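You operate a simulated robot arm through the tools that you are given. There is no shell and no other tool. Be economical: measure what you need, move in short steps, check, and stop when the job is done.

Carry out the task below with a simulated two-armed robot. There is one attempt and no reset: what you move stays moved.

Task
Pick up the open white box with one hand, pass it to the other hand and put it on the green mat. Set down upright: open white box.

The check looks at the end state, three seconds after you hand in, the way a careful person would. Anything else that was tipped, shoved, dropped, spilled or broken makes it a failure.

Robot
Two 6-joint arms with two-finger grippers on one trunk, on a base that drives. Base frame: it is fixed to the floor where the robot stands at the start and does not move with it; the origin is under the middle of the robot, x ahead of it, y to its left, z up. Units: mm, degrees, N and s.
The left shoulder is at the start at [30, 178, 913], the right one opposite. With the tool pointing down near the work surface each hand reaches from about 500 to 820 mm from the robot's upright axis, wherever it stands, measured 20 degrees to its own side. Places, roughly: green mat (30x18 cm) [-2300, -1000, 900]; open white box (11x8x15 cm) [700, -200, 700]. Payload 2.54 kg a hand.
The TCP of each hand is the grasp point between the finger pads, 30 mm short of the fingertips. In the tool frame z runs along the fingers and y along their closing line. Largest opening 116 mm; the body of the gripper starts 95 mm behind the TCP.
Orientation is that of the tool frame in the base frame, as [roll, pitch, yaw] about the fixed x, y, z axes, in that order (R = Rz(yaw) Ry(pitch) Rx(roll)). With the fingers straight down and closing along the base's y, the tool's x points along the base's -x, its y along +y and its z along -z.

Tools
- The arms move only by the tool arm_command. It takes "left_steps", "right_steps" or both (then of equal length, played together; a hand with none holds still); each is a list of rows, each a list of 6 numbers: the shift along the tool's x, y, z in mm, then the turn, a rotation vector about the tool's x, y, z in rad. In form: [[x, y, z, rx, ry, rz], ...]. A call has 1 to 8 rows; each row is the pose to reach, as a shift and turn from the pose commanded when the call began, along the tool's axes at that moment. "left_fingers" and "right_fingers" are, for a hand that has rows, the opening, from 0 (shut) to 1 (fully open), set as the call begins (left out, the last holds). A row lasts 0.2 s, in which the tool goes at most 50 mm and 8.6 degrees; a call with a longer step from one row to the next is refused whole, and so is a gripper value outside its range. A pose out of reach is approached as far as the arm can. The call stops where the force on the tool passes 40 N (or 10 N more than at its start, if that is more) or the arm is blocked; 0.2 s more then pass. Each finger travels about 153 mm/s and halts on what it meets, pressing with about 32 N; the grip force reading is that of the motor and also rises with nothing between the fingers. The clock runs only during rows and for 0.2 s after the last one: add rows that repeat a pose to give the fingers time. It gives the time, the measured TCP pose, the force on the tool (base axes), the opening and the grip force at its end, in the units of the frame above (readings bear some noise), with the torque about the TCP (base axes, N m) and any sound that the robot's microphone picked up.
- Cameras (640 x 400 px; columns grow to the right, rows downward): "scene" is now at [42.6, -0.2, 1627.4]; the picture's right is [-0.01, -1.00, 0.00], its down [-0.82, 0.01, -0.57] and it looks along [0.57, -0.00, -0.82] (base axes); focal length 286 px, centre (320, 200). "left" rides on the left gripper at [69, 15, -122] in its tool frame; the picture's right is [-0.21, 0.98, 0.00], its down [-0.83, -0.18, -0.53] and it looks along [-0.52, -0.11, 0.85] (tool axes); focal length 251 px, centre (320, 200). "right" rides on the right gripper at [69, -15, -122] in its tool frame; the picture's right is [0.21, 0.98, 0.00], its down [-0.83, 0.18, -0.53] and it looks along [-0.52, 0.11, 0.85] (tool axes); focal length 251 px, centre (320, 200). There is no depth. A picture from a camera that has moved, and an enlarged one, comes with that camera's place and axes in the base frame and with its lens.
- snapshot(camera): a new picture of that camera. No time passes.
- lift_body(by): slides the trunk up (or, below 0, down) by that many mm; the arms and the scene camera ride with it, the base frame stays. It gives what a move gives, with no picture.
- base_move(legs): drives the robot by 1 to 6 legs, each [ahead, left, turn to the left] in mm, mm and degrees, along the robot's own axes; the way and the turn of a leg run together, so that a leg with both is an arc; at most 1500 mm and 180 degrees a leg. The arms and the cameras ride along, it lands a little off, and it stops where it bumps. It gives what a move gives.
- aim_head(pan, tilt): turns the head with the scene camera to pan (to the left, within 143 degrees either way) and tilt (down, from -29 to 69), counted from straight ahead of the robot. It gives what a move gives.
- close_up(camera, box): a new picture of the part [left, top, right, bottom] of that camera's present view, enlarged. No time passes.
- sign_off(): hands the job in; it is judged then, once.

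Work in short steps. Places have to be worked out from the pictures, the camera data and where the tool is seen: move nearer, look again, correct. Check each grasp and each placing, and mend what went wrong. You have 120 turns and 108 pictures in all, those below and enlarged ones among them. Open the grippers and draw the arms clear of the work before you hand the job in, unless the task says otherwise; then end with one line.

The tools are called after "Emit:" as a command line: name --argument value ..., lists and objects as JSON in quotes. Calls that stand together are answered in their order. arm_command: Moves the arms, as the interface text tells. Its arguments: {"type":"object","properties":{"left_steps":{"type":"array"},"left_fingers":{"type":"number"},"right_steps":{"type":"array"},"right_fingers":{"type":"number"}},"required":[]} The other tools are called the same way: lift_body (by) slides the trunk up or down; base_move (legs) drives the base; aim_head (pan, tilt) turns the head that bears the scene camera; snapshot (camera) takes a picture; close_up (camera, box) takes an enlarged picture of a part of a camera's view; sign_off () hands the job in.

At the start:

```text
time_s: 0.0
left_eef_pos: [421.6, 83.6, 1016.6]
left_tool_rot: [179.9, 0.1, 180.0]
left_contact_force: [0.6, 0.0, -0.8]
left_wrist_torque: [-0.02, 0.01, -0.03]
left_width: 116.0
left_grasp_force: 0.1
right_eef_pos: [440.4, -248.5, 977.9]
right_tool_rot: [-179.9, 0.0, -179.9]
right_contact_force: [-0.1, 0.1, 0.3]
right_wrist_torque: [0.0, 0.0, -0.01]
right_width: 116.1
right_grasp_force: 0.0
trunk travel left (down, up): [-125.0, 415.0]
robot x, y, heading: [-1.7, -1.8, 0.1]
head pan, tilt: [-0.4, 55.0]
```

scene: 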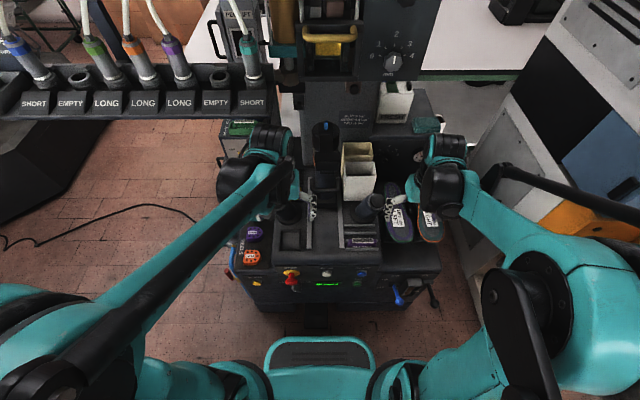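
right: 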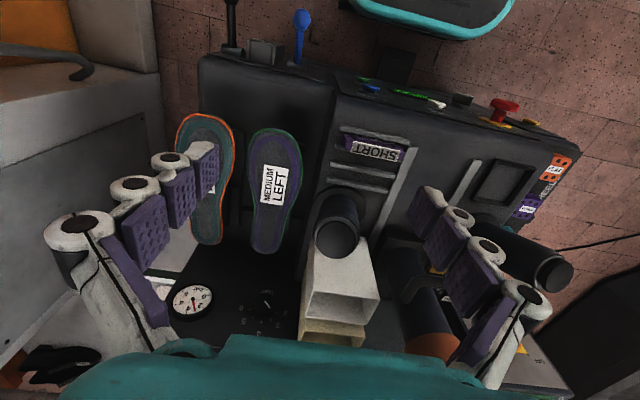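
left: 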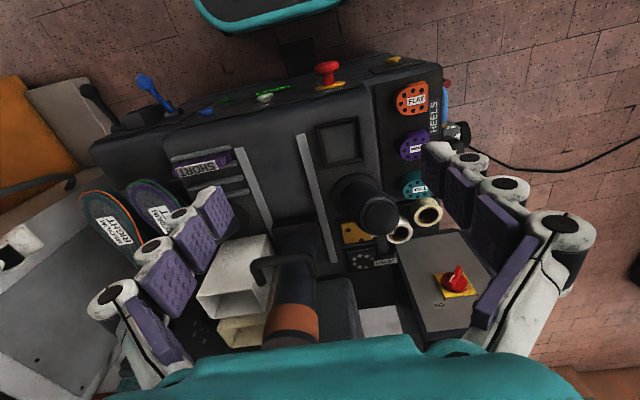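

The white box appears in the scene near (360,180), with what seems a cream box behind it. I'll enlarge that part.

Emit:
close_up --camera "scene" --box '[280, 70, 460, 260]'

Emit:
close_up --camera "right" --box '[220, 160, 480, 360]'

Emit:
close_up --camera "left" --box '[140, 180, 400, 380]'

```text
2.11 times, centred on (370, 165) of scene
camera zoom: at [42.6, -0.2, 1627.4], right [-0.01, -1.0, 0.0], down [-0.82, 0.01, -0.57], along [0.57, 0.0, -0.82], focal length 602 px, centre (215, 274)
```

zoom: 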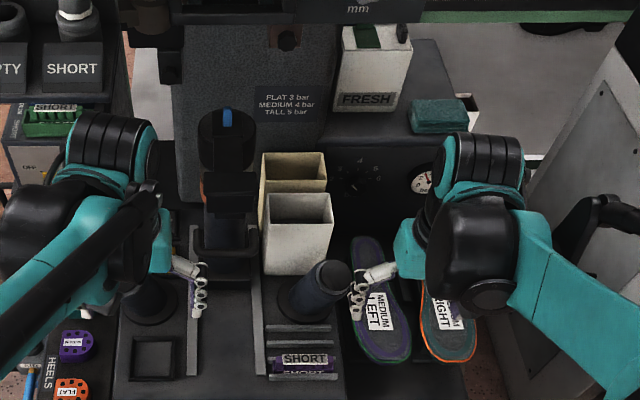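

```text
2.00 times, centred on (350, 260) of right
camera zoom: at [371.3, -263.0, 1099.1], right [-0.21, 0.98, 0.0], down [0.83, 0.18, 0.53], along [0.52, 0.11, -0.85], focal length 503 px, centre (260, 80)
```

zoom: 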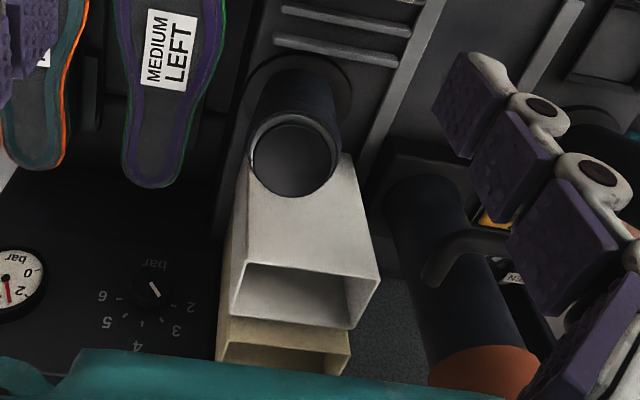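

```text
2.00 times, centred on (270, 280) of left
camera zoom: at [353.4, 99.0, 1140.2], right [0.21, 0.98, 0.0], down [0.83, -0.18, 0.53], along [0.52, -0.11, -0.85], focal length 503 px, centre (420, 40)
```

zoom: 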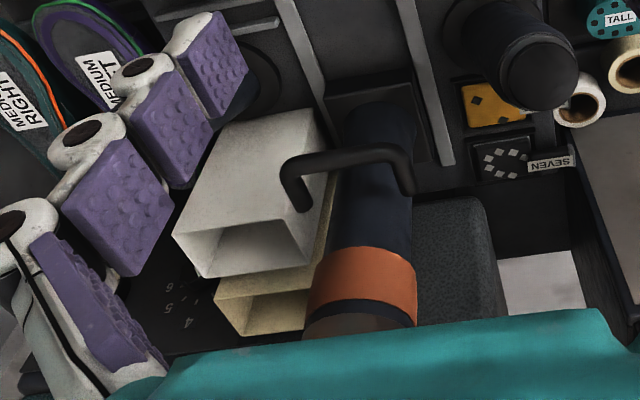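

The white box stands in front of a cream one, with a flask to its left and a machine head above and behind. By triangulation the rim is at about x 672–746, y −82…−196, z 857. I'll look further up at the overhead machine before reaching in.

Emit:
aim_head --pan 0 --tilt 30

Emit:
snapshot --camera "scene"

```text
time_s: 0.9
left_eef_pos: [421.4, 84.5, 1017.5]
left_tool_rot: [179.9, 0.0, 180.0]
left_contact_force: [0.0, -0.4, 0.1]
left_wrist_torque: [0.01, 0.01, -0.02]
left_width: 116.1
left_grasp_force: 0.1
right_eef_pos: [439.7, -246.7, 977.3]
right_tool_rot: [-179.9, 0.0, 180.0]
right_contact_force: [1.2, 0.5, 0.1]
right_wrist_torque: [0.02, 0.02, 0.02]
right_width: 116.1
right_grasp_force: 0.1
trunk travel left (down, up): [-125.0, 415.0]
robot x, y, heading: [-1.1, -1.0, 0.3]
head pan, tilt: [0.0, 30.0]
```

```text
101 pictures are left
camera scene: at [61.0, 0.3, 1663.4], right [0.0, -1.0, 0.0], down [-0.5, 0.0, -0.87], along [0.87, 0.0, -0.5], focal length 286 px, centre (320, 200)
```

scene: 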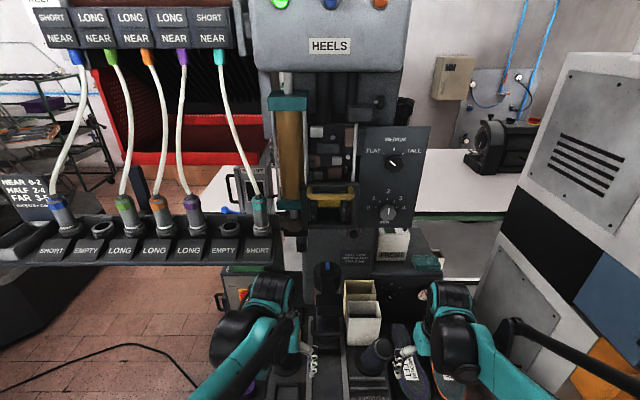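

The press head sits well behind the box. I'll move the right hand partway, to about (600, −197, 1000), and look from there.

Emit:
arm_command --right_steps '[[-40, 12, -5, 0, 0, 0], [-80, 25, -10, 0, 0, 0], [-120, 37, -15, 0, 0, 0], [-160, 50, -22, 0, 0, 0]]' --right_fingers 0.6

Emit:
snapshot --camera "right"

Emit:
aim_head --pan 0 --tilt 50

Emit:
snapshot --camera "scene"

```text
time_s: 1.9
left_eef_pos: [422.3, 84.6, 1018.8]
left_tool_rot: [179.9, 0.0, -180.0]
left_contact_force: [0.8, -0.2, 0.8]
left_wrist_torque: [-0.04, 0.05, 0.01]
left_width: 116.4
left_grasp_force: 0.0
right_eef_pos: [599.6, -196.6, 998.8]
right_tool_rot: [-180.0, -0.1, 179.9]
right_contact_force: [-0.1, 0.0, -0.7]
right_wrist_torque: [-0.02, 0.04, -0.01]
right_width: 69.8
right_grasp_force: 0.0
trunk travel left (down, up): [-125.0, 415.0]
robot x, y, heading: [-1.9, -0.4, -0.3]
head pan, tilt: [0.0, 30.0]
```

```text
100 pictures are left
camera right: at [532.0, -212.8, 1120.5], right [-0.21, 0.98, 0.0], down [0.83, 0.18, 0.53], along [0.52, 0.11, -0.85], focal length 251 px, centre (320, 200)
```

right: 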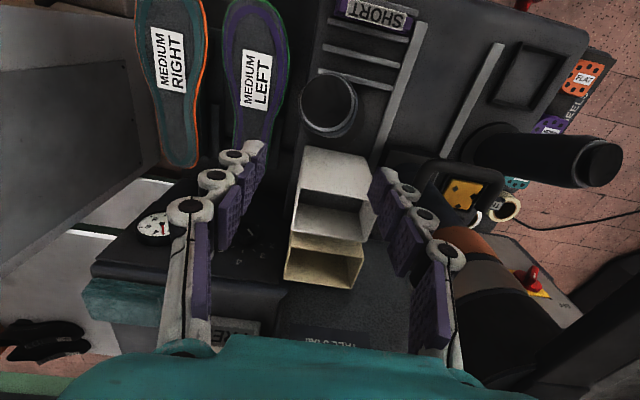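

```text
time_s: 2.7
left_eef_pos: [421.1, 83.3, 1017.7]
left_tool_rot: [179.9, 0.1, -179.9]
left_contact_force: [-0.6, 0.4, -0.2]
left_wrist_torque: [-0.01, -0.01, 0.0]
left_width: 116.0
left_grasp_force: 0.2
right_eef_pos: [598.6, -196.7, 997.9]
right_tool_rot: [180.0, 0.0, -180.0]
right_contact_force: [0.0, 0.0, -0.6]
right_wrist_torque: [0.02, 0.0, 0.03]
right_width: 69.5
right_grasp_force: 0.1
trunk travel left (down, up): [-125.0, 415.0]
robot x, y, heading: [-1.7, 1.0, 0.1]
head pan, tilt: [0.0, 50.0]
```

```text
99 pictures are left
camera scene: at [47.8, 0.3, 1634.0], right [0.0, -1.0, 0.0], down [-0.77, 0.0, -0.64], along [0.64, 0.0, -0.77], focal length 286 px, centre (320, 200)
```

scene: 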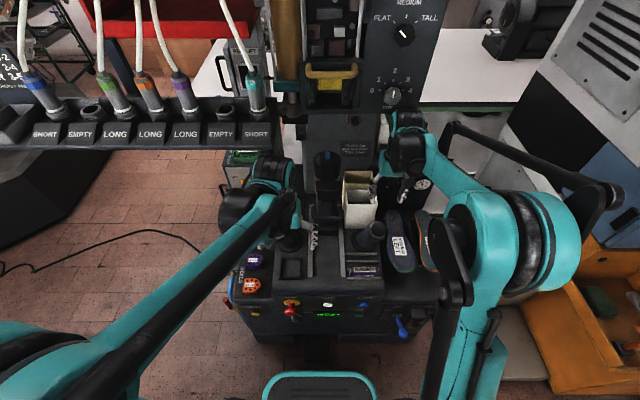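

Enlarging the box region from both cameras gives me the rim corners.

Emit:
close_up --camera "right" --box '[250, 120, 410, 300]'

Emit:
close_up --camera "scene" --box '[290, 140, 450, 290]'

```text
2.22 times, centred on (330, 210) of right
camera zoom: at [530.8, -213.1, 1120.7], right [-0.21, 0.98, 0.0], down [0.83, 0.18, 0.53], along [0.52, 0.11, -0.85], focal length 559 px, centre (298, 178)
```

zoom: 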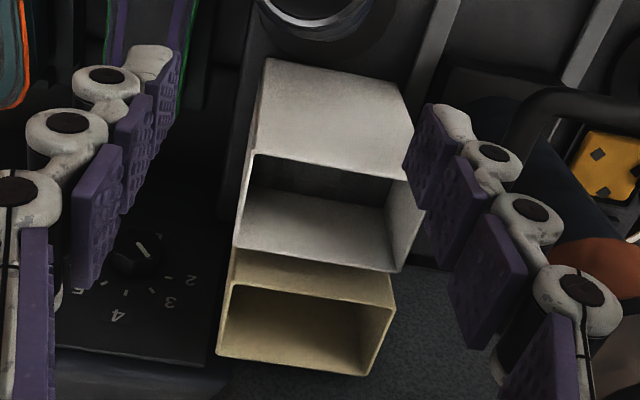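

```text
2.67 times, centred on (370, 215) of scene
camera zoom: at [47.8, 0.3, 1634.0], right [0.0, -1.0, 0.0], down [-0.77, 0.0, -0.64], along [0.64, 0.0, -0.77], focal length 763 px, centre (187, 160)
```

zoom: 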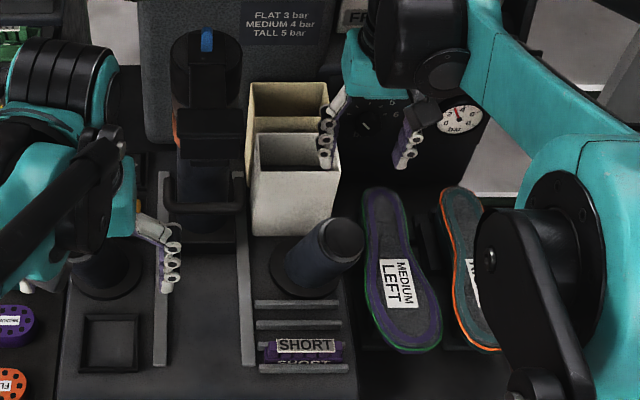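

Rim estimate refined: x 698–770, y −206…−100, z ≈ 828, with walls along the axes. I'll have the right hand straddle the right-hand wall at y ≈ −204, one finger inside, and move above it first.

Emit:
arm_command --right_steps '[[-45, -2, 10, 0, 0, 0], [-90, -5, 30, 0, 0, 0], [-130, -7, 55, 0, 0, 0], [-135, -7, 98, 0, 0, 0]]' --right_fingers 0.6

Emit:
snapshot --camera "right"

Emit:
close_up --camera "scene" --box '[310, 130, 450, 270]'

Emit:
close_up --camera "left" --box '[140, 180, 400, 380]'

```text
time_s: 3.9
left_eef_pos: [338.6, 94.9, 1007.2]
left_tool_rot: [-179.3, -1.6, 178.7]
left_contact_force: [-1.7, 0.5, -0.6]
left_wrist_torque: [0.04, -0.07, 0.01]
left_width: 115.8
left_grasp_force: 0.0
right_eef_pos: [636.6, -207.5, 982.6]
right_tool_rot: [-179.5, -1.4, 179.5]
right_contact_force: [-0.5, 0.6, 1.0]
right_wrist_torque: [0.01, -0.05, 0.0]
right_width: 69.8
right_grasp_force: 0.0
trunk travel left (down, up): [-125.0, 415.0]
robot x, y, heading: [-20.9, -9.0, -1.2]
head pan, tilt: [0.0, 50.0]
stopped in row 4 (left hand): the arm was blocked; the commanded pose is now the measured one
```

```text
96 pictures are left
camera right: at [570.8, -221.6, 1105.6], right [-0.21, 0.98, 0.0], down [0.84, 0.18, 0.51], along [0.5, 0.1, -0.86], focal length 251 px, centre (320, 200)
```

right: 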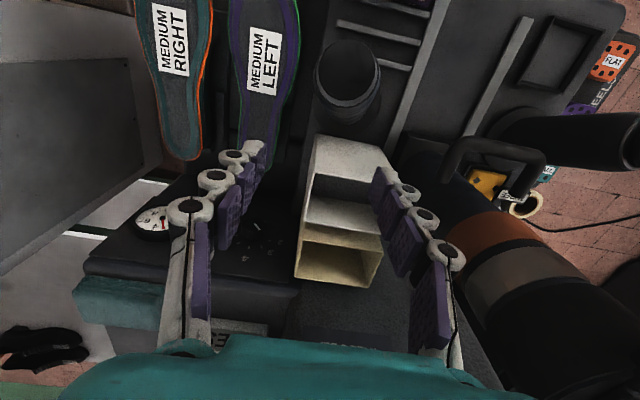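

```text
2.86 times, centred on (380, 200) of scene
camera zoom: at [-151.5, 4.8, 1645.7], right [-0.02, -1.0, 0.01], down [-0.69, 0.01, -0.72], along [0.72, -0.02, -0.69], focal length 817 px, centre (149, 200)
```

zoom: 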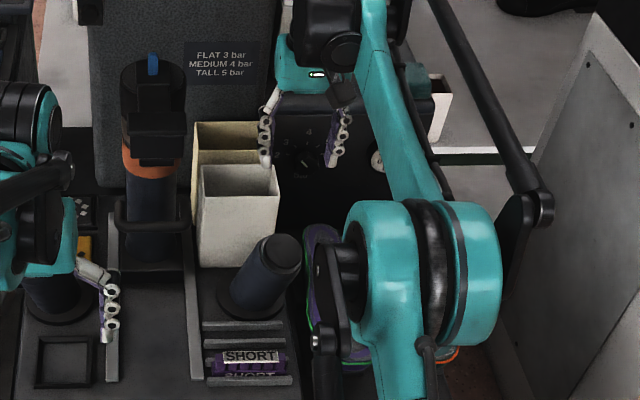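

```text
2.00 times, centred on (270, 280) of left
camera zoom: at [274.5, 113.3, 1130.3], right [0.24, 0.97, -0.02], down [0.84, -0.19, 0.51], along [0.5, -0.14, -0.86], focal length 503 px, centre (420, 40)
```

zoom: 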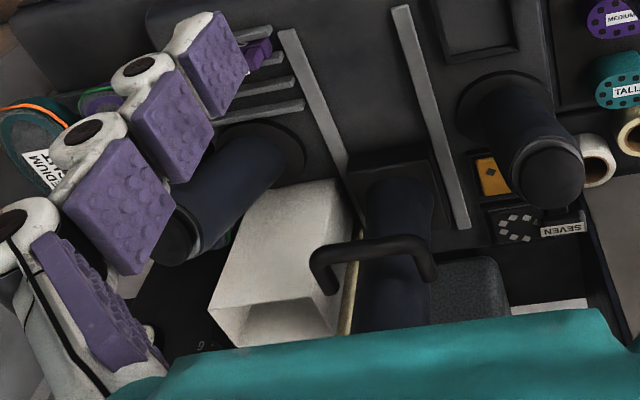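

The arm was blocked and the robot was pushed back, leaning several degrees, so the right wrist likely met the machine's dial panel. I'll look before moving, since no time passes.

Emit:
snapshot --camera "scene"

```text
93 pictures are left
camera scene: at [-151.5, 4.8, 1645.7], right [-0.02, -1.0, 0.01], down [-0.69, 0.01, -0.72], along [0.72, -0.02, -0.69], focal length 286 px, centre (320, 200)
```

scene: 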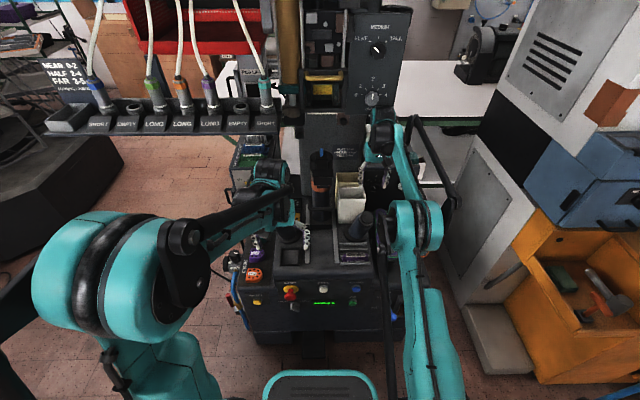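

The right wrist is just under and in front of the dial panel of the press head. I'll draw the right hand straight back towards the robot, with nothing else moving.

Emit:
arm_command --right_steps '[[30, 0, 0, 0, 0, 0], [60, 0, 0, 0, 0, 0], [90, 0, 0, 0, 0, 0], [90, 0, 0, 0, 0, 0]]'

Emit:
snapshot --camera "scene"

```text
time_s: 4.2
left_eef_pos: [349.2, 102.7, 975.3]
left_tool_rot: [-179.2, -6.6, 178.6]
left_contact_force: [-0.6, 0.0, 0.5]
left_wrist_torque: [0.02, 0.01, 0.0]
left_width: 115.9
left_grasp_force: 0.0
right_eef_pos: [616.5, -207.4, 988.4]
right_tool_rot: [-179.6, -6.0, 179.3]
right_contact_force: [0.0, -0.3, 0.0]
right_wrist_torque: [0.0, -0.01, 0.01]
right_width: 69.6
right_grasp_force: 0.1
trunk travel left (down, up): [-125.0, 415.0]
robot x, y, heading: [-35.9, -11.9, -1.6]
head pan, tilt: [0.0, 50.0]
stopped in row 1 (left hand): the arm was blocked; the commanded pose is now the measured one
```

```text
92 pictures are left
camera scene: at [-159.7, 3.3, 1647.2], right [-0.02, -1.0, 0.01], down [-0.69, 0.01, -0.72], along [0.72, -0.02, -0.69], focal length 286 px, centre (320, 200)
```

scene: 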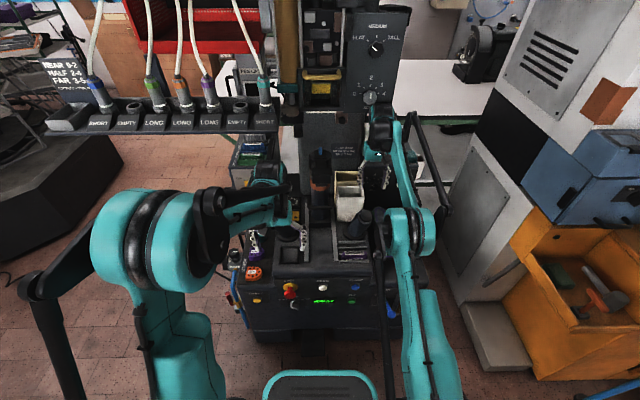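

The robot is still rocking. I'll check the box and cream box before going on.

Emit:
close_up --camera "scene" --box '[290, 130, 430, 270]'

Emit:
snapshot --camera "right"

Emit:
snapshot --camera "left"

```text
2.86 times, centred on (360, 200) of scene
camera zoom: at [-159.7, 3.3, 1647.2], right [-0.02, -1.0, 0.01], down [-0.69, 0.01, -0.72], along [0.72, -0.02, -0.69], focal length 817 px, centre (206, 200)
```

zoom: 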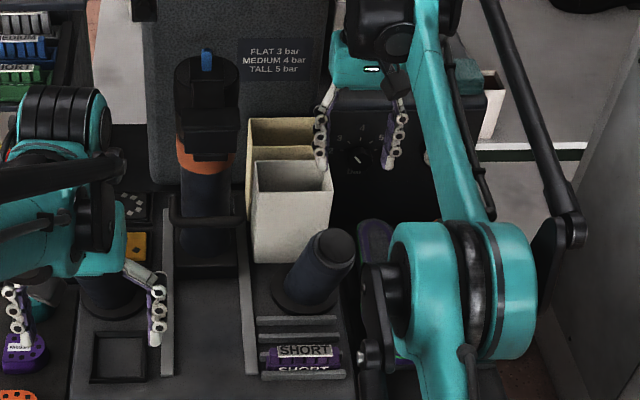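

```text
90 pictures are left
camera right: at [561.0, -221.6, 1117.0], right [-0.2, 0.98, 0.02], down [0.88, 0.18, 0.44], along [0.43, 0.1, -0.9], focal length 251 px, centre (320, 200)
```

right: 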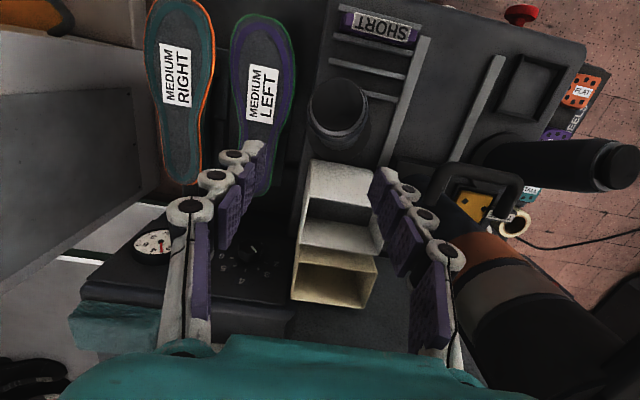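

```text
89 pictures are left
camera left: at [296.2, 121.4, 1104.6], right [0.24, 0.97, -0.04], down [0.88, -0.2, 0.44], along [0.42, -0.14, -0.9], focal length 251 px, centre (320, 200)
```

left: 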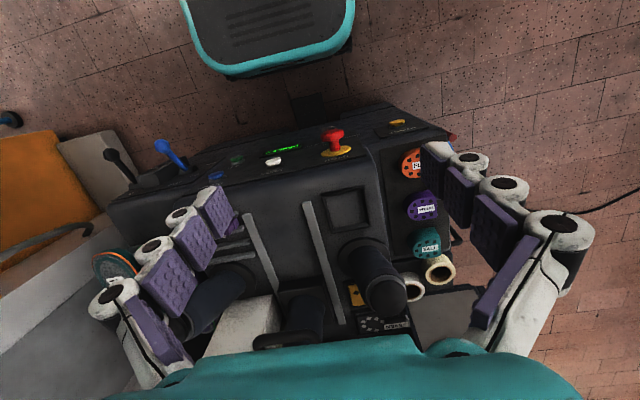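

Everything still stands in place. I'll let the robot settle with a harmless head command and read where it is.

Emit:
aim_head --pan 0 --tilt 48

Emit:
snapshot --camera "scene"

```text
time_s: 4.8
left_eef_pos: [349.2, 105.9, 977.9]
left_tool_rot: [-179.1, -6.3, 178.7]
left_contact_force: [0.2, -0.4, -0.7]
left_wrist_torque: [-0.02, -0.01, 0.01]
left_width: 116.5
left_grasp_force: 0.1
right_eef_pos: [616.9, -207.9, 988.1]
right_tool_rot: [-179.5, -5.9, 179.3]
right_contact_force: [-0.3, -0.1, 0.5]
right_wrist_torque: [0.0, 0.01, -0.01]
right_width: 69.6
right_grasp_force: 0.2
trunk travel left (down, up): [-125.0, 415.0]
robot x, y, heading: [-30.5, -3.1, -1.4]
head pan, tilt: [0.0, 48.0]
```

```text
88 pictures are left
camera scene: at [-160.5, 4.5, 1649.7], right [-0.02, -1.0, 0.01], down [-0.66, 0.01, -0.75], along [0.75, -0.02, -0.66], focal length 286 px, centre (320, 200)
```

scene: 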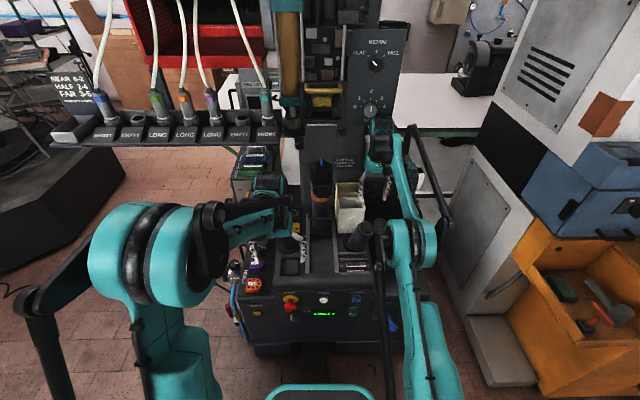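

The robot now rests leaning back about 6°, perhaps propped by the right wrist against the machine. I'll draw both hands back slowly in small rows.

Emit:
arm_command --right_steps '[[10, 0, 0, 0, 0, 0], [20, 0, 0, 0, 0, 0], [30, 0, 0, 0, 0, 0], [40, 0, 0, 0, 0, 0]]' --left_steps '[[0, 0, 0, 0, 0, 0], [0, 0, 0, 0, 0, 0], [0, 0, 0, 0, 0, 0], [0, 0, 0, 0, 0, 0]]'

Emit:
snapshot --camera "scene"

```text
time_s: 5.1
left_eef_pos: [373.7, 103.2, 945.0]
left_tool_rot: [-178.9, -11.6, 177.8]
left_contact_force: [0.6, -0.6, -0.8]
left_wrist_torque: [0.01, 0.07, -0.01]
left_width: 115.5
left_grasp_force: 0.1
right_eef_pos: [596.3, -209.3, 993.8]
right_tool_rot: [-179.4, -10.7, 179.2]
right_contact_force: [-0.1, -0.2, 0.4]
right_wrist_torque: [0.02, 0.03, 0.01]
right_width: 69.5
right_grasp_force: 0.1
trunk travel left (down, up): [-125.0, 415.0]
robot x, y, heading: [-43.4, -8.6, -2.0]
head pan, tilt: [0.0, 48.0]
stopped in row 1 (left hand): the arm was blocked; the commanded pose is now the measured one
```

```text
87 pictures are left
camera scene: at [-154.7, 5.3, 1649.0], right [-0.04, -1.0, 0.01], down [-0.67, 0.02, -0.74], along [0.74, -0.03, -0.67], focal length 286 px, centre (320, 200)
```

scene: 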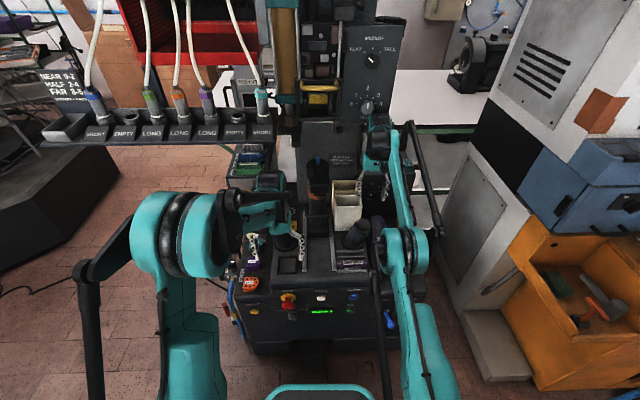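

Both hands pitch about −5° more at each call because the controller assumes a level robot, and the lean shrank when the right hand drew back, so that arm is propping it. I'll draw the right hand back more and undo the pitch on both hands.

Emit:
arm_command --right_steps '[[45, 0, 0, 0, -0.14, 0], [60, 0, 0, 0, -0.18, 0]]' --left_steps '[[0, 0, -20, 0, -0.14, 0], [0, 0, -20, 0, -0.18, 0]]'

Emit:
snapshot --camera "scene"

```text
time_s: 5.5
left_eef_pos: [404.4, 102.8, 927.0]
left_tool_rot: [-179.0, -12.8, 177.7]
left_contact_force: [-0.4, 0.2, -0.4]
left_wrist_torque: [-0.08, 0.03, 0.03]
left_width: 115.9
left_grasp_force: 0.1
right_eef_pos: [592.7, -214.4, 985.0]
right_tool_rot: [-179.4, -11.7, 178.9]
right_contact_force: [-0.7, -0.2, -0.1]
right_wrist_torque: [0.01, -0.01, -0.03]
right_width: 69.7
right_grasp_force: 0.1
trunk travel left (down, up): [-125.0, 415.0]
robot x, y, heading: [-44.4, -13.4, -2.3]
head pan, tilt: [0.0, 48.0]
stopped in row 1 (left hand): the arm was blocked; the commanded pose is now the measured one
```

```text
86 pictures are left
camera scene: at [-152.9, 2.8, 1649.4], right [-0.04, -1.0, 0.01], down [-0.67, 0.02, -0.74], along [0.74, -0.03, -0.68], focal length 286 px, centre (320, 200)
```

scene: 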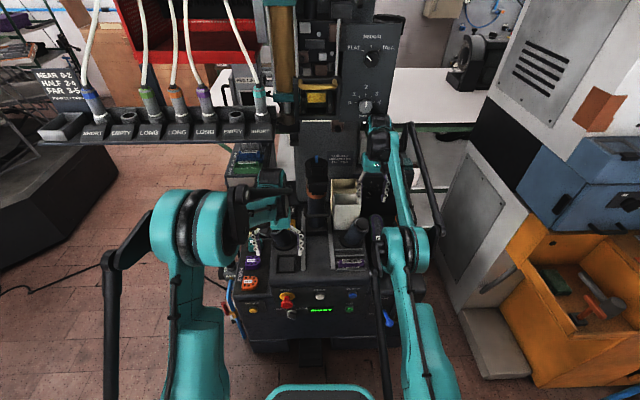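

Little changed with the arms, so I'll back the whole robot off 100 mm, which should free whatever is touching.

Emit:
base_move --legs '[[-100, 0, 0]]'

Emit:
snapshot --camera "scene"

```text
time_s: 6.2
left_eef_pos: [484.3, 89.5, 865.8]
left_tool_rot: [-179.4, -17.2, 177.7]
left_contact_force: [-2.3, -0.2, 0.6]
left_wrist_torque: [-0.02, -0.23, 0.0]
left_width: 116.1
left_grasp_force: 0.1
right_eef_pos: [676.6, -223.3, 904.2]
right_tool_rot: [179.8, -16.6, 179.0]
right_contact_force: [-2.0, -0.1, 0.8]
right_wrist_torque: [-0.01, -0.22, 0.02]
right_width: 69.7
right_grasp_force: 0.0
trunk travel left (down, up): [-125.0, 415.0]
robot x, y, heading: [-40.4, -15.5, -2.1]
head pan, tilt: [0.0, 48.0]
stopped in leg 1: the robot was blocked; the commanded pose is now the measured one
```

```text
85 pictures are left
camera scene: at [-10.0, -18.5, 1637.5], right [-0.04, -1.0, 0.0], down [-0.74, 0.03, -0.68], along [0.68, -0.02, -0.74], focal length 286 px, centre (320, 200)
```

scene: 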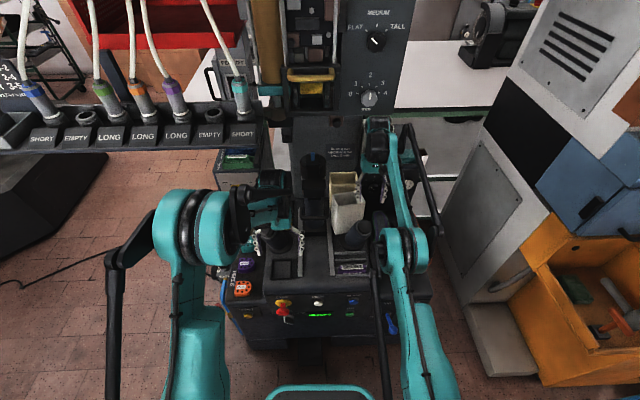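

The robot is level again, with its camera back at x ≈ −10, but the white box looks shifted. I'll look closely.

Emit:
close_up --camera "scene" --box '[280, 130, 440, 280]'

Emit:
snapshot --camera "right"

Emit:
snapshot --camera "left"

```text
2.67 times, centred on (360, 205) of scene
camera zoom: at [-10.0, -18.5, 1637.5], right [-0.04, -1.0, 0.0], down [-0.74, 0.03, -0.68], along [0.68, -0.02, -0.74], focal length 763 px, centre (213, 187)
```

zoom: 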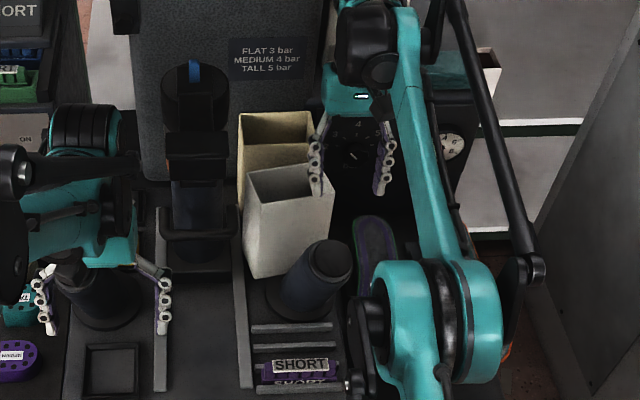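

```text
83 pictures are left
camera right: at [645.5, -238.9, 1039.1], right [-0.19, 0.98, 0.06], down [0.95, 0.17, 0.28], along [0.26, 0.11, -0.96], focal length 251 px, centre (320, 200)
```

right: 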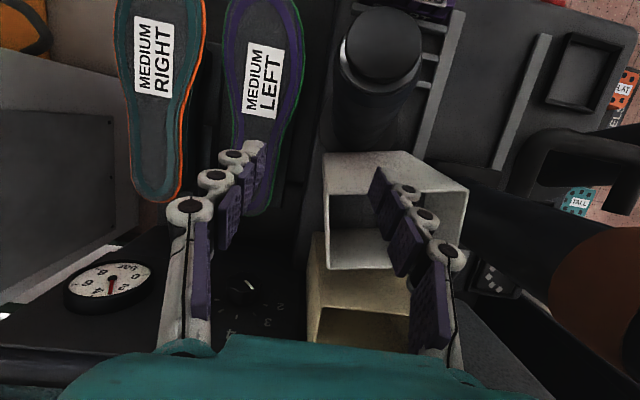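

```text
82 pictures are left
camera left: at [456.8, 106.9, 1002.3], right [0.24, 0.97, -0.07], down [0.94, -0.21, 0.27], along [0.24, -0.13, -0.96], focal length 251 px, centre (320, 200)
```

left: 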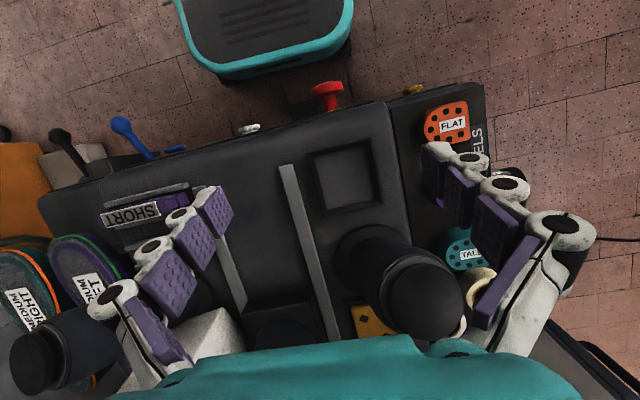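

The box may be turned a little; I'll enlarge strongly.

Emit:
close_up --camera "scene" --box '[325, 165, 395, 240]'

Emit:
close_up --camera "right" --box '[290, 130, 490, 360]'

```text
5.33 times, centred on (360, 202) of scene
camera zoom: at [-10.0, -18.5, 1637.5], right [-0.04, -1.0, 0.0], down [-0.74, 0.03, -0.68], along [0.68, -0.02, -0.74], focal length 1526 px, centre (107, 187)
```

zoom: 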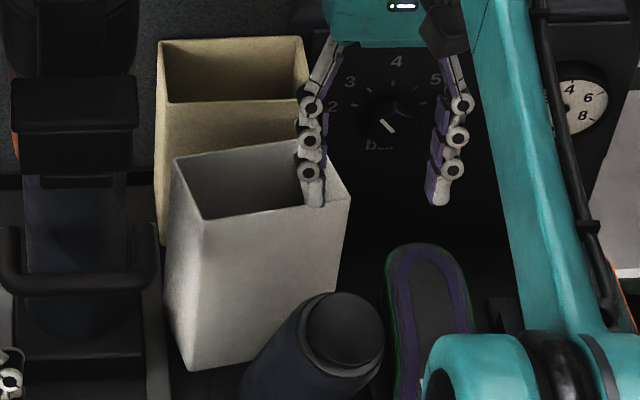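

```text
1.74 times, centred on (390, 245) of right
camera zoom: at [645.5, -238.9, 1039.1], right [-0.19, 0.98, 0.06], down [0.95, 0.17, 0.28], along [0.26, 0.11, -0.96], focal length 437 px, centre (198, 122)
```

zoom: 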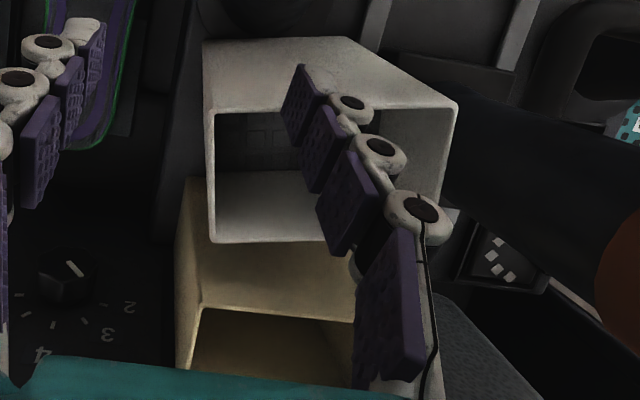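

The box is upright but turned about 12° counter-clockwise, with its centre near (745, −152). Triangulating the dial panel puts it at x ≳ 740, z ≳ 1200, overhanging the box, so I must come in low with the fingers tilted forward. I'll withdraw both hands, undo the backward pitch and tilt the right hand's fingers forward.

Emit:
arm_command --right_steps '[[10, 0, -5, 0, -0.13, 0], [30, 0, 2, 0, -0.26, 0], [50, 0, 7, 0, -0.39, 0], [70, 0, 10, 0, -0.52, 0], [90, 0, 12, 0, -0.65, 0], [105, 0, 14, 0, -0.76, 0]]' --left_steps '[[17, 0, -12, 0, -0.1, 0], [35, 0, -24, 0, -0.2, 0], [52, 0, -36, 0, -0.3, 0], [70, 0, -48, 0, -0.3, 0], [87, 0, -60, 0, -0.3, 0], [105, 0, -73, 0, -0.3, 0]]'

Emit:
snapshot --camera "scene"

Emit:
snapshot --camera "right"

```text
time_s: 7.6
left_eef_pos: [417.9, 94.4, 960.6]
left_tool_rot: [-179.2, -0.4, 177.9]
left_contact_force: [-0.3, -0.6, -0.1]
left_wrist_torque: [0.01, 0.0, 0.01]
left_width: 115.8
left_grasp_force: 0.0
right_eef_pos: [584.1, -220.2, 912.7]
right_tool_rot: [-180.0, 26.5, 179.1]
right_contact_force: [0.2, -0.4, -0.1]
right_wrist_torque: [0.02, 0.02, 0.01]
right_width: 69.7
right_grasp_force: 0.1
trunk travel left (down, up): [-125.0, 415.0]
robot x, y, heading: [-39.1, -15.6, -2.3]
head pan, tilt: [0.0, 48.0]
```

```text
79 pictures are left
camera scene: at [9.1, -16.2, 1636.7], right [-0.04, -1.0, 0.0], down [-0.74, 0.03, -0.67], along [0.67, -0.03, -0.74], focal length 286 px, centre (320, 200)
```

scene: 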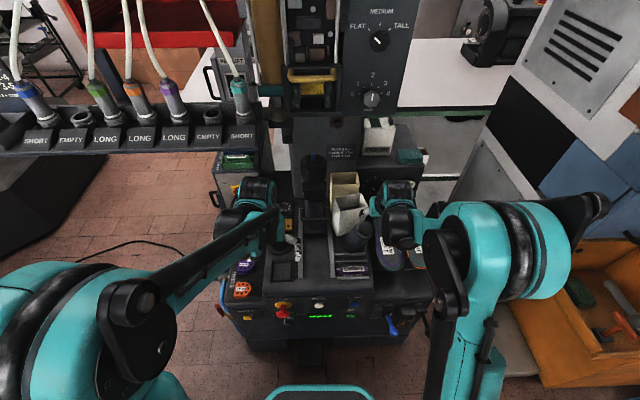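

```text
78 pictures are left
camera right: at [468.1, -234.0, 991.2], right [-0.18, 0.98, -0.1], down [0.5, 0.17, 0.85], along [0.85, 0.1, -0.52], focal length 251 px, centre (320, 200)
```

right: 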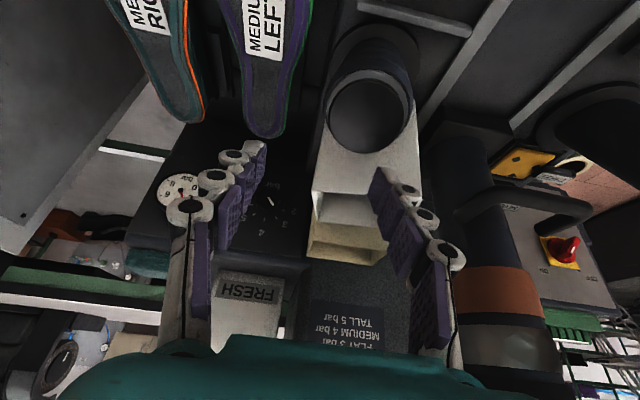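

The robot is free and level. I'll enlarge the box in both views to locate it again.

Emit:
close_up --camera "scene" --box '[320, 160, 400, 250]'

Emit:
close_up --camera "right" --box '[290, 120, 450, 280]'

Emit:
close_up --camera "left" --box '[140, 180, 400, 380]'

```text
4.44 times, centred on (360, 205) of scene
camera zoom: at [9.1, -16.2, 1636.7], right [-0.04, -1.0, 0.0], down [-0.74, 0.03, -0.67], along [0.67, -0.03, -0.74], focal length 1271 px, centre (142, 178)
```

zoom: 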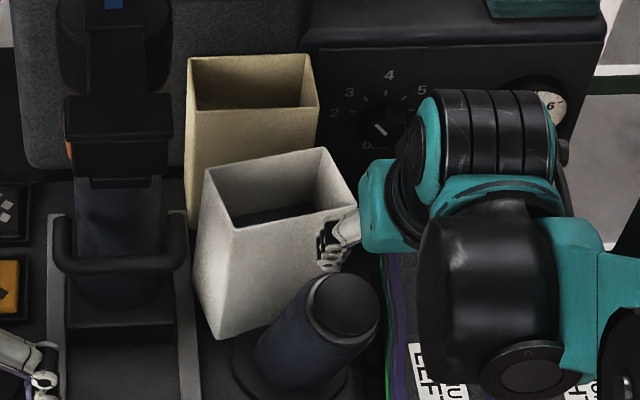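

```text
2.50 times, centred on (370, 200) of right
camera zoom: at [468.1, -234.0, 991.2], right [-0.18, 0.98, -0.1], down [0.5, 0.17, 0.85], along [0.85, 0.1, -0.52], focal length 629 px, centre (195, 200)
```

zoom: 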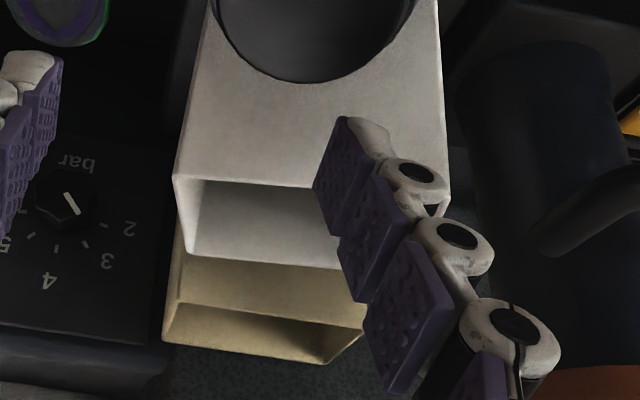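

```text
2.00 times, centred on (270, 280) of left
camera zoom: at [352.3, 113.5, 1083.1], right [0.25, 0.97, -0.01], down [0.82, -0.21, 0.53], along [0.51, -0.14, -0.85], focal length 503 px, centre (420, 40)
```

zoom: 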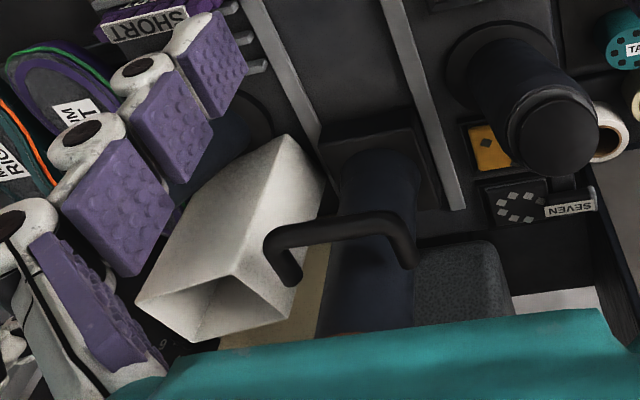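

With the rim at z ≈ 845, its corners come out near (671,−122), (687,−222), (754,−207) and (733,−104), yawed about 12°. I'll line up the right hand in front of and above the right wall, yawed 12° and pitched about 18°.

Emit:
arm_command --right_steps '[[-10, 0, -15, -0.02, 0.03, -0.04], [-35, -1, 0, -0.045, 0.07, -0.09], [-64, -1, 17, -0.07, 0.1, -0.14], [-92, -2, 33, -0.093, 0.14, -0.187], [-92, -2, 33, -0.093, 0.14, -0.187]]'

Emit:
snapshot --camera "right"

Emit:
close_up --camera "scene" --box '[310, 140, 430, 250]'

Emit:
close_up --camera "left" --box '[120, 180, 380, 380]'

```text
time_s: 8.8
left_eef_pos: [418.5, 94.5, 959.8]
left_tool_rot: [-179.3, -0.5, 177.8]
left_contact_force: [-0.6, 1.1, -0.3]
left_wrist_torque: [0.0, -0.03, 0.04]
left_width: 116.0
left_grasp_force: 0.0
right_eef_pos: [682.2, -224.6, 922.5]
right_tool_rot: [179.1, 18.4, -169.2]
right_contact_force: [0.3, 0.6, -0.1]
right_wrist_torque: [-0.02, 0.02, -0.01]
right_width: 69.7
right_grasp_force: 0.1
trunk travel left (down, up): [-125.0, 415.0]
robot x, y, heading: [-39.3, -13.4, -2.1]
head pan, tilt: [0.0, 48.0]
```

```text
74 pictures are left
camera right: at [583.5, -261.4, 1016.3], right [-0.39, 0.92, -0.05], down [0.57, 0.28, 0.77], along [0.72, 0.27, -0.64], focal length 251 px, centre (320, 200)
```

right: 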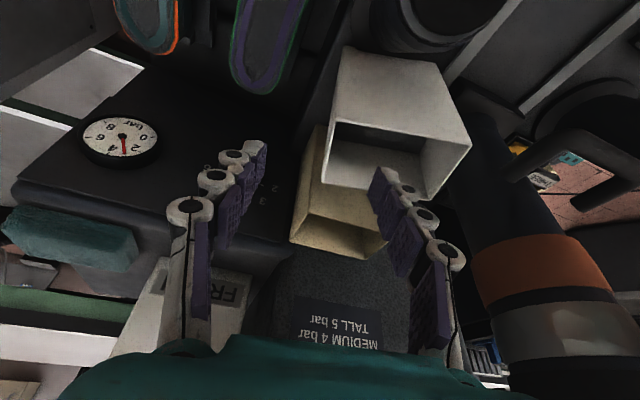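

```text
3.64 times, centred on (370, 195) of scene
camera zoom: at [9.0, -16.0, 1636.8], right [-0.04, -1.0, 0.0], down [-0.74, 0.03, -0.67], along [0.67, -0.03, -0.74], focal length 1040 px, centre (138, 218)
```

zoom: 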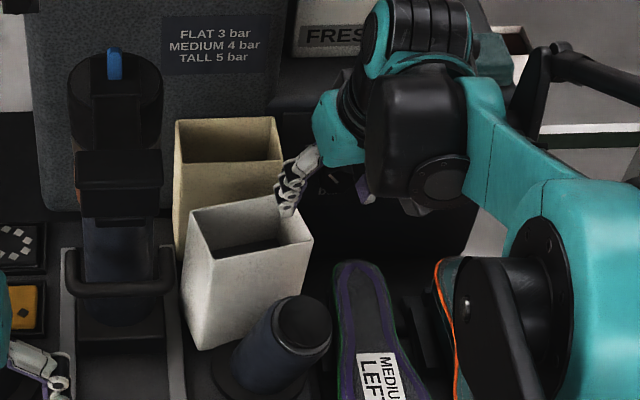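

```text
2.00 times, centred on (250, 280) of left
camera zoom: at [352.5, 113.5, 1083.0], right [0.25, 0.97, -0.01], down [0.82, -0.21, 0.53], along [0.51, -0.14, -0.85], focal length 503 px, centre (460, 40)
```

zoom: 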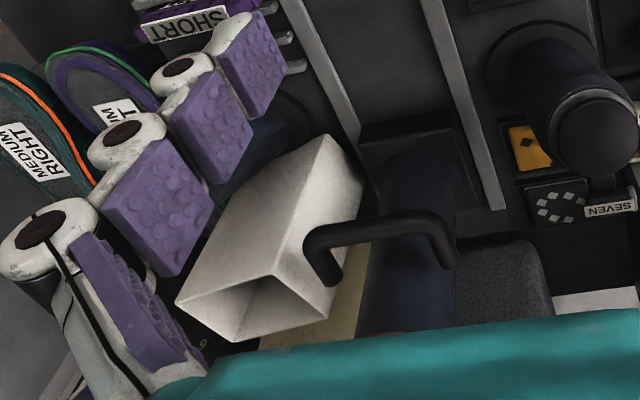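

The wall runs about 10 mm to the +y side of the fingers' centre line. I'll shift sideways, advance 60 mm along the fingers and look.

Emit:
arm_command --right_steps '[[2, 9, 10, 0, 0, 0], [3, 9, 35, 0, 0, 0], [4, 9, 60, 0, 0, 0], [4, 9, 60, 0, 0, 0]]'

Emit:
snapshot --camera "right"

Emit:
close_up --camera "scene" --box '[320, 150, 420, 240]'

```text
time_s: 9.8
left_eef_pos: [419.0, 93.9, 961.0]
left_tool_rot: [-179.4, -0.6, 177.9]
left_contact_force: [0.1, 0.8, -0.2]
left_wrist_torque: [-0.03, -0.01, 0.0]
left_width: 116.0
left_grasp_force: 0.0
right_eef_pos: [695.0, -210.4, 865.4]
right_tool_rot: [179.1, 18.5, -169.3]
right_contact_force: [-0.3, -0.2, 0.1]
right_wrist_torque: [0.0, 0.03, -0.01]
right_width: 69.7
right_grasp_force: 0.0
trunk travel left (down, up): [-125.0, 415.0]
robot x, y, heading: [-39.2, -13.5, -2.5]
head pan, tilt: [0.0, 48.0]
```

```text
71 pictures are left
camera right: at [596.4, -248.5, 958.8], right [-0.39, 0.92, -0.05], down [0.57, 0.28, 0.77], along [0.72, 0.27, -0.64], focal length 251 px, centre (320, 200)
```

right: 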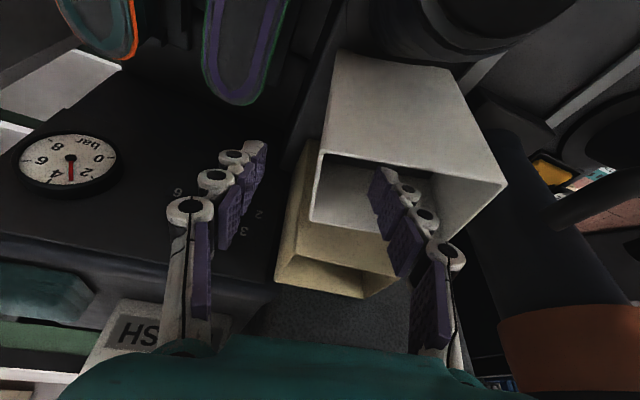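

```text
4.44 times, centred on (370, 195) of scene
camera zoom: at [10.1, -16.2, 1636.7], right [-0.04, -1.0, 0.0], down [-0.74, 0.03, -0.67], along [0.67, -0.03, -0.74], focal length 1271 px, centre (98, 222)
```

zoom: 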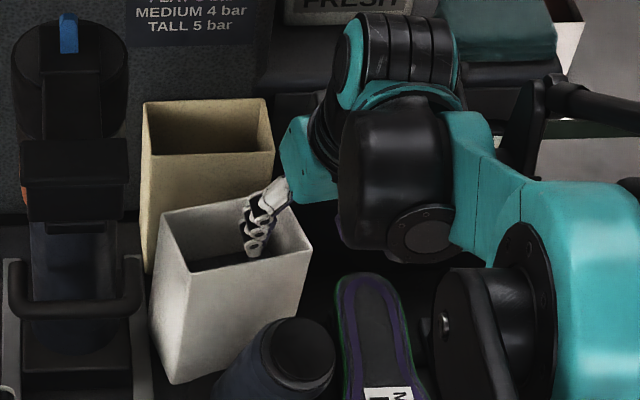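

The wall is centred between the fingers and the inner finger is entering the opening. I'll advance another 48 mm and close.

Emit:
arm_command --right_steps '[[0, 0, 16, 0, 0, 0], [0, 0, 32, 0, 0, 0], [0, 0, 48, 0, 0, 0], [0, 0, 48, 0, 0, 0]]'

Emit:
snapshot --camera "right"

Emit:
close_up --camera "scene" --box '[320, 150, 420, 240]'

```text
time_s: 10.8
left_eef_pos: [419.4, 93.5, 961.1]
left_tool_rot: [-179.3, -0.6, 177.9]
left_contact_force: [0.4, 0.0, 0.5]
left_wrist_torque: [-0.02, -0.04, 0.03]
left_width: 115.9
left_grasp_force: 0.1
right_eef_pos: [710.6, -209.5, 818.8]
right_tool_rot: [179.1, 18.4, -169.3]
right_contact_force: [0.5, 0.1, 0.1]
right_wrist_torque: [0.0, 0.01, -0.02]
right_width: 70.0
right_grasp_force: 0.1
trunk travel left (down, up): [-125.0, 415.0]
robot x, y, heading: [-40.1, -14.5, -2.2]
head pan, tilt: [0.0, 48.0]
```

```text
69 pictures are left
camera right: at [611.4, -245.3, 912.9], right [-0.39, 0.92, -0.05], down [0.57, 0.28, 0.77], along [0.72, 0.27, -0.64], focal length 251 px, centre (320, 200)
```

right: 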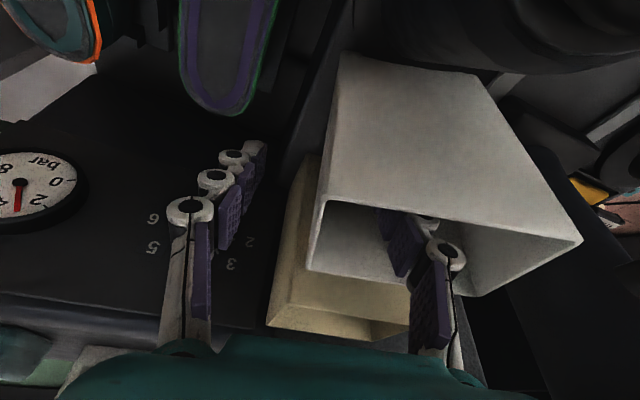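

```text
4.44 times, centred on (370, 195) of scene
camera zoom: at [10.0, -16.2, 1636.7], right [-0.04, -1.0, 0.0], down [-0.74, 0.03, -0.67], along [0.67, -0.03, -0.74], focal length 1271 px, centre (98, 222)
```

zoom: 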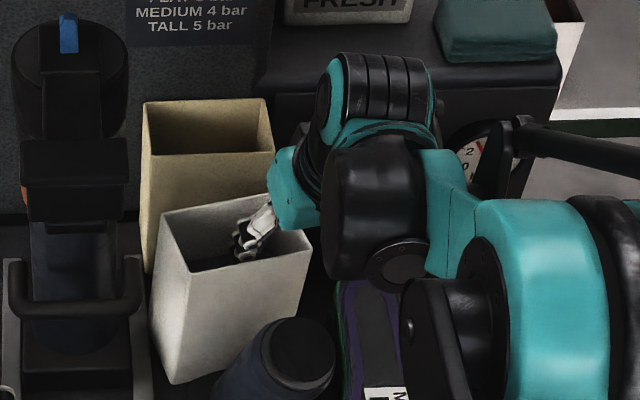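

The inner finger is well inside and the outer one outside the right wall. I'll close the gripper.

Emit:
arm_command --right_steps '[[0, 0, 0, 0, 0, 0], [0, 0, 0, 0, 0, 0], [0, 0, 0, 0, 0, 0], [0, 0, 0, 0, 0, 0]]' --right_fingers 0

Emit:
snapshot --camera "right"

```text
time_s: 11.8
left_eef_pos: [418.7, 93.8, 959.2]
left_tool_rot: [-179.2, -0.5, 177.8]
left_contact_force: [0.3, 0.4, -0.4]
left_wrist_torque: [-0.02, -0.03, 0.0]
left_width: 115.9
left_grasp_force: 0.1
right_eef_pos: [709.7, -208.8, 820.5]
right_tool_rot: [179.1, 18.5, -169.3]
right_contact_force: [1.8, 3.7, 9.3]
right_wrist_torque: [1.63, -0.53, -0.19]
right_width: 6.4
right_grasp_force: 32.0
trunk travel left (down, up): [-125.0, 415.0]
robot x, y, heading: [-36.8, -14.1, -2.1]
head pan, tilt: [0.0, 48.0]
```

```text
67 pictures are left
camera right: at [611.2, -244.8, 913.6], right [-0.39, 0.92, -0.05], down [0.57, 0.28, 0.77], along [0.72, 0.27, -0.64], focal length 251 px, centre (320, 200)
```

right: 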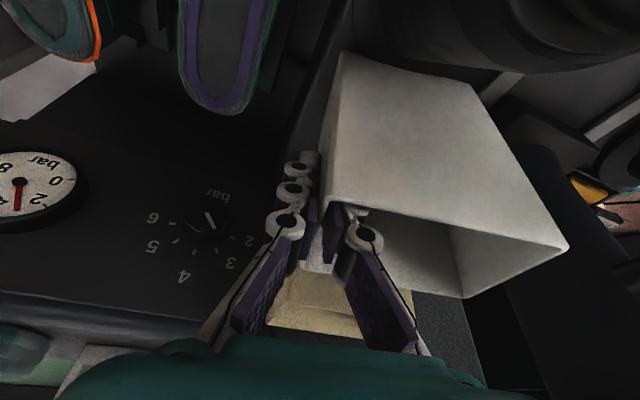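

The grip reads 32 N on a thin wall (6 mm). I'll lift slowly, straight up by 25 mm, and check.

Emit:
arm_command --right_steps '[[-1.6, 0, -4.7, 0, 0, 0], [-3.2, 0, -9.5, 0, 0, 0], [-5.5, 0, -16.6, 0, 0, 0], [-7.9, 0.4, -23.7, 0, 0, 0]]'

Emit:
close_up --camera "scene" --box '[310, 140, 430, 260]'

Emit:
close_up --camera "left" --box '[120, 180, 380, 380]'

```text
time_s: 12.8
left_eef_pos: [419.4, 94.1, 959.9]
left_tool_rot: [-179.3, -0.6, 177.9]
left_contact_force: [-0.1, -0.1, 0.1]
left_wrist_torque: [0.02, 0.01, 0.03]
left_width: 116.0
left_grasp_force: 0.1
right_eef_pos: [711.5, -208.3, 845.6]
right_tool_rot: [179.1, 18.4, -169.3]
right_contact_force: [0.5, 0.2, -3.5]
right_wrist_torque: [-0.19, -0.03, 0.07]
right_width: 5.8
right_grasp_force: 31.9
trunk travel left (down, up): [-125.0, 415.0]
robot x, y, heading: [-39.9, -13.4, -1.8]
head pan, tilt: [0.0, 48.0]
```

```text
3.33 times, centred on (370, 200) of scene
camera zoom: at [10.7, -16.3, 1636.7], right [-0.04, -1.0, 0.0], down [-0.74, 0.03, -0.67], along [0.67, -0.03, -0.74], focal length 954 px, centre (153, 200)
```

zoom: 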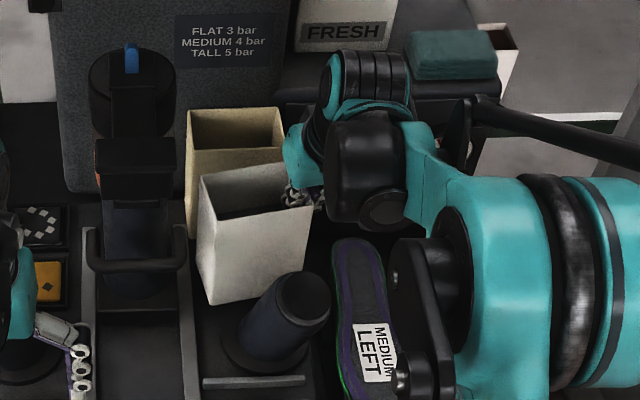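

```text
2.00 times, centred on (250, 280) of left
camera zoom: at [353.7, 113.4, 1082.6], right [0.25, 0.97, -0.01], down [0.82, -0.21, 0.53], along [0.51, -0.14, -0.85], focal length 503 px, centre (460, 40)
```

zoom: 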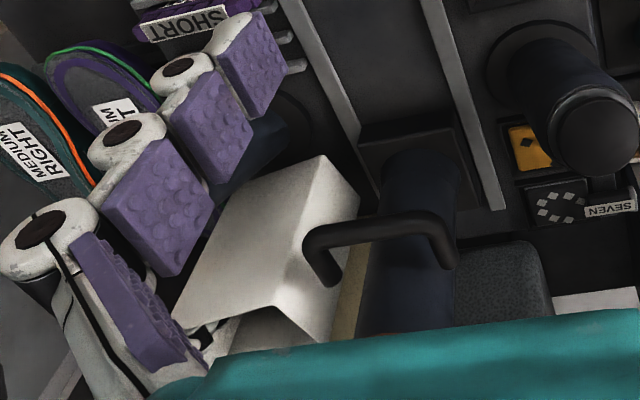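

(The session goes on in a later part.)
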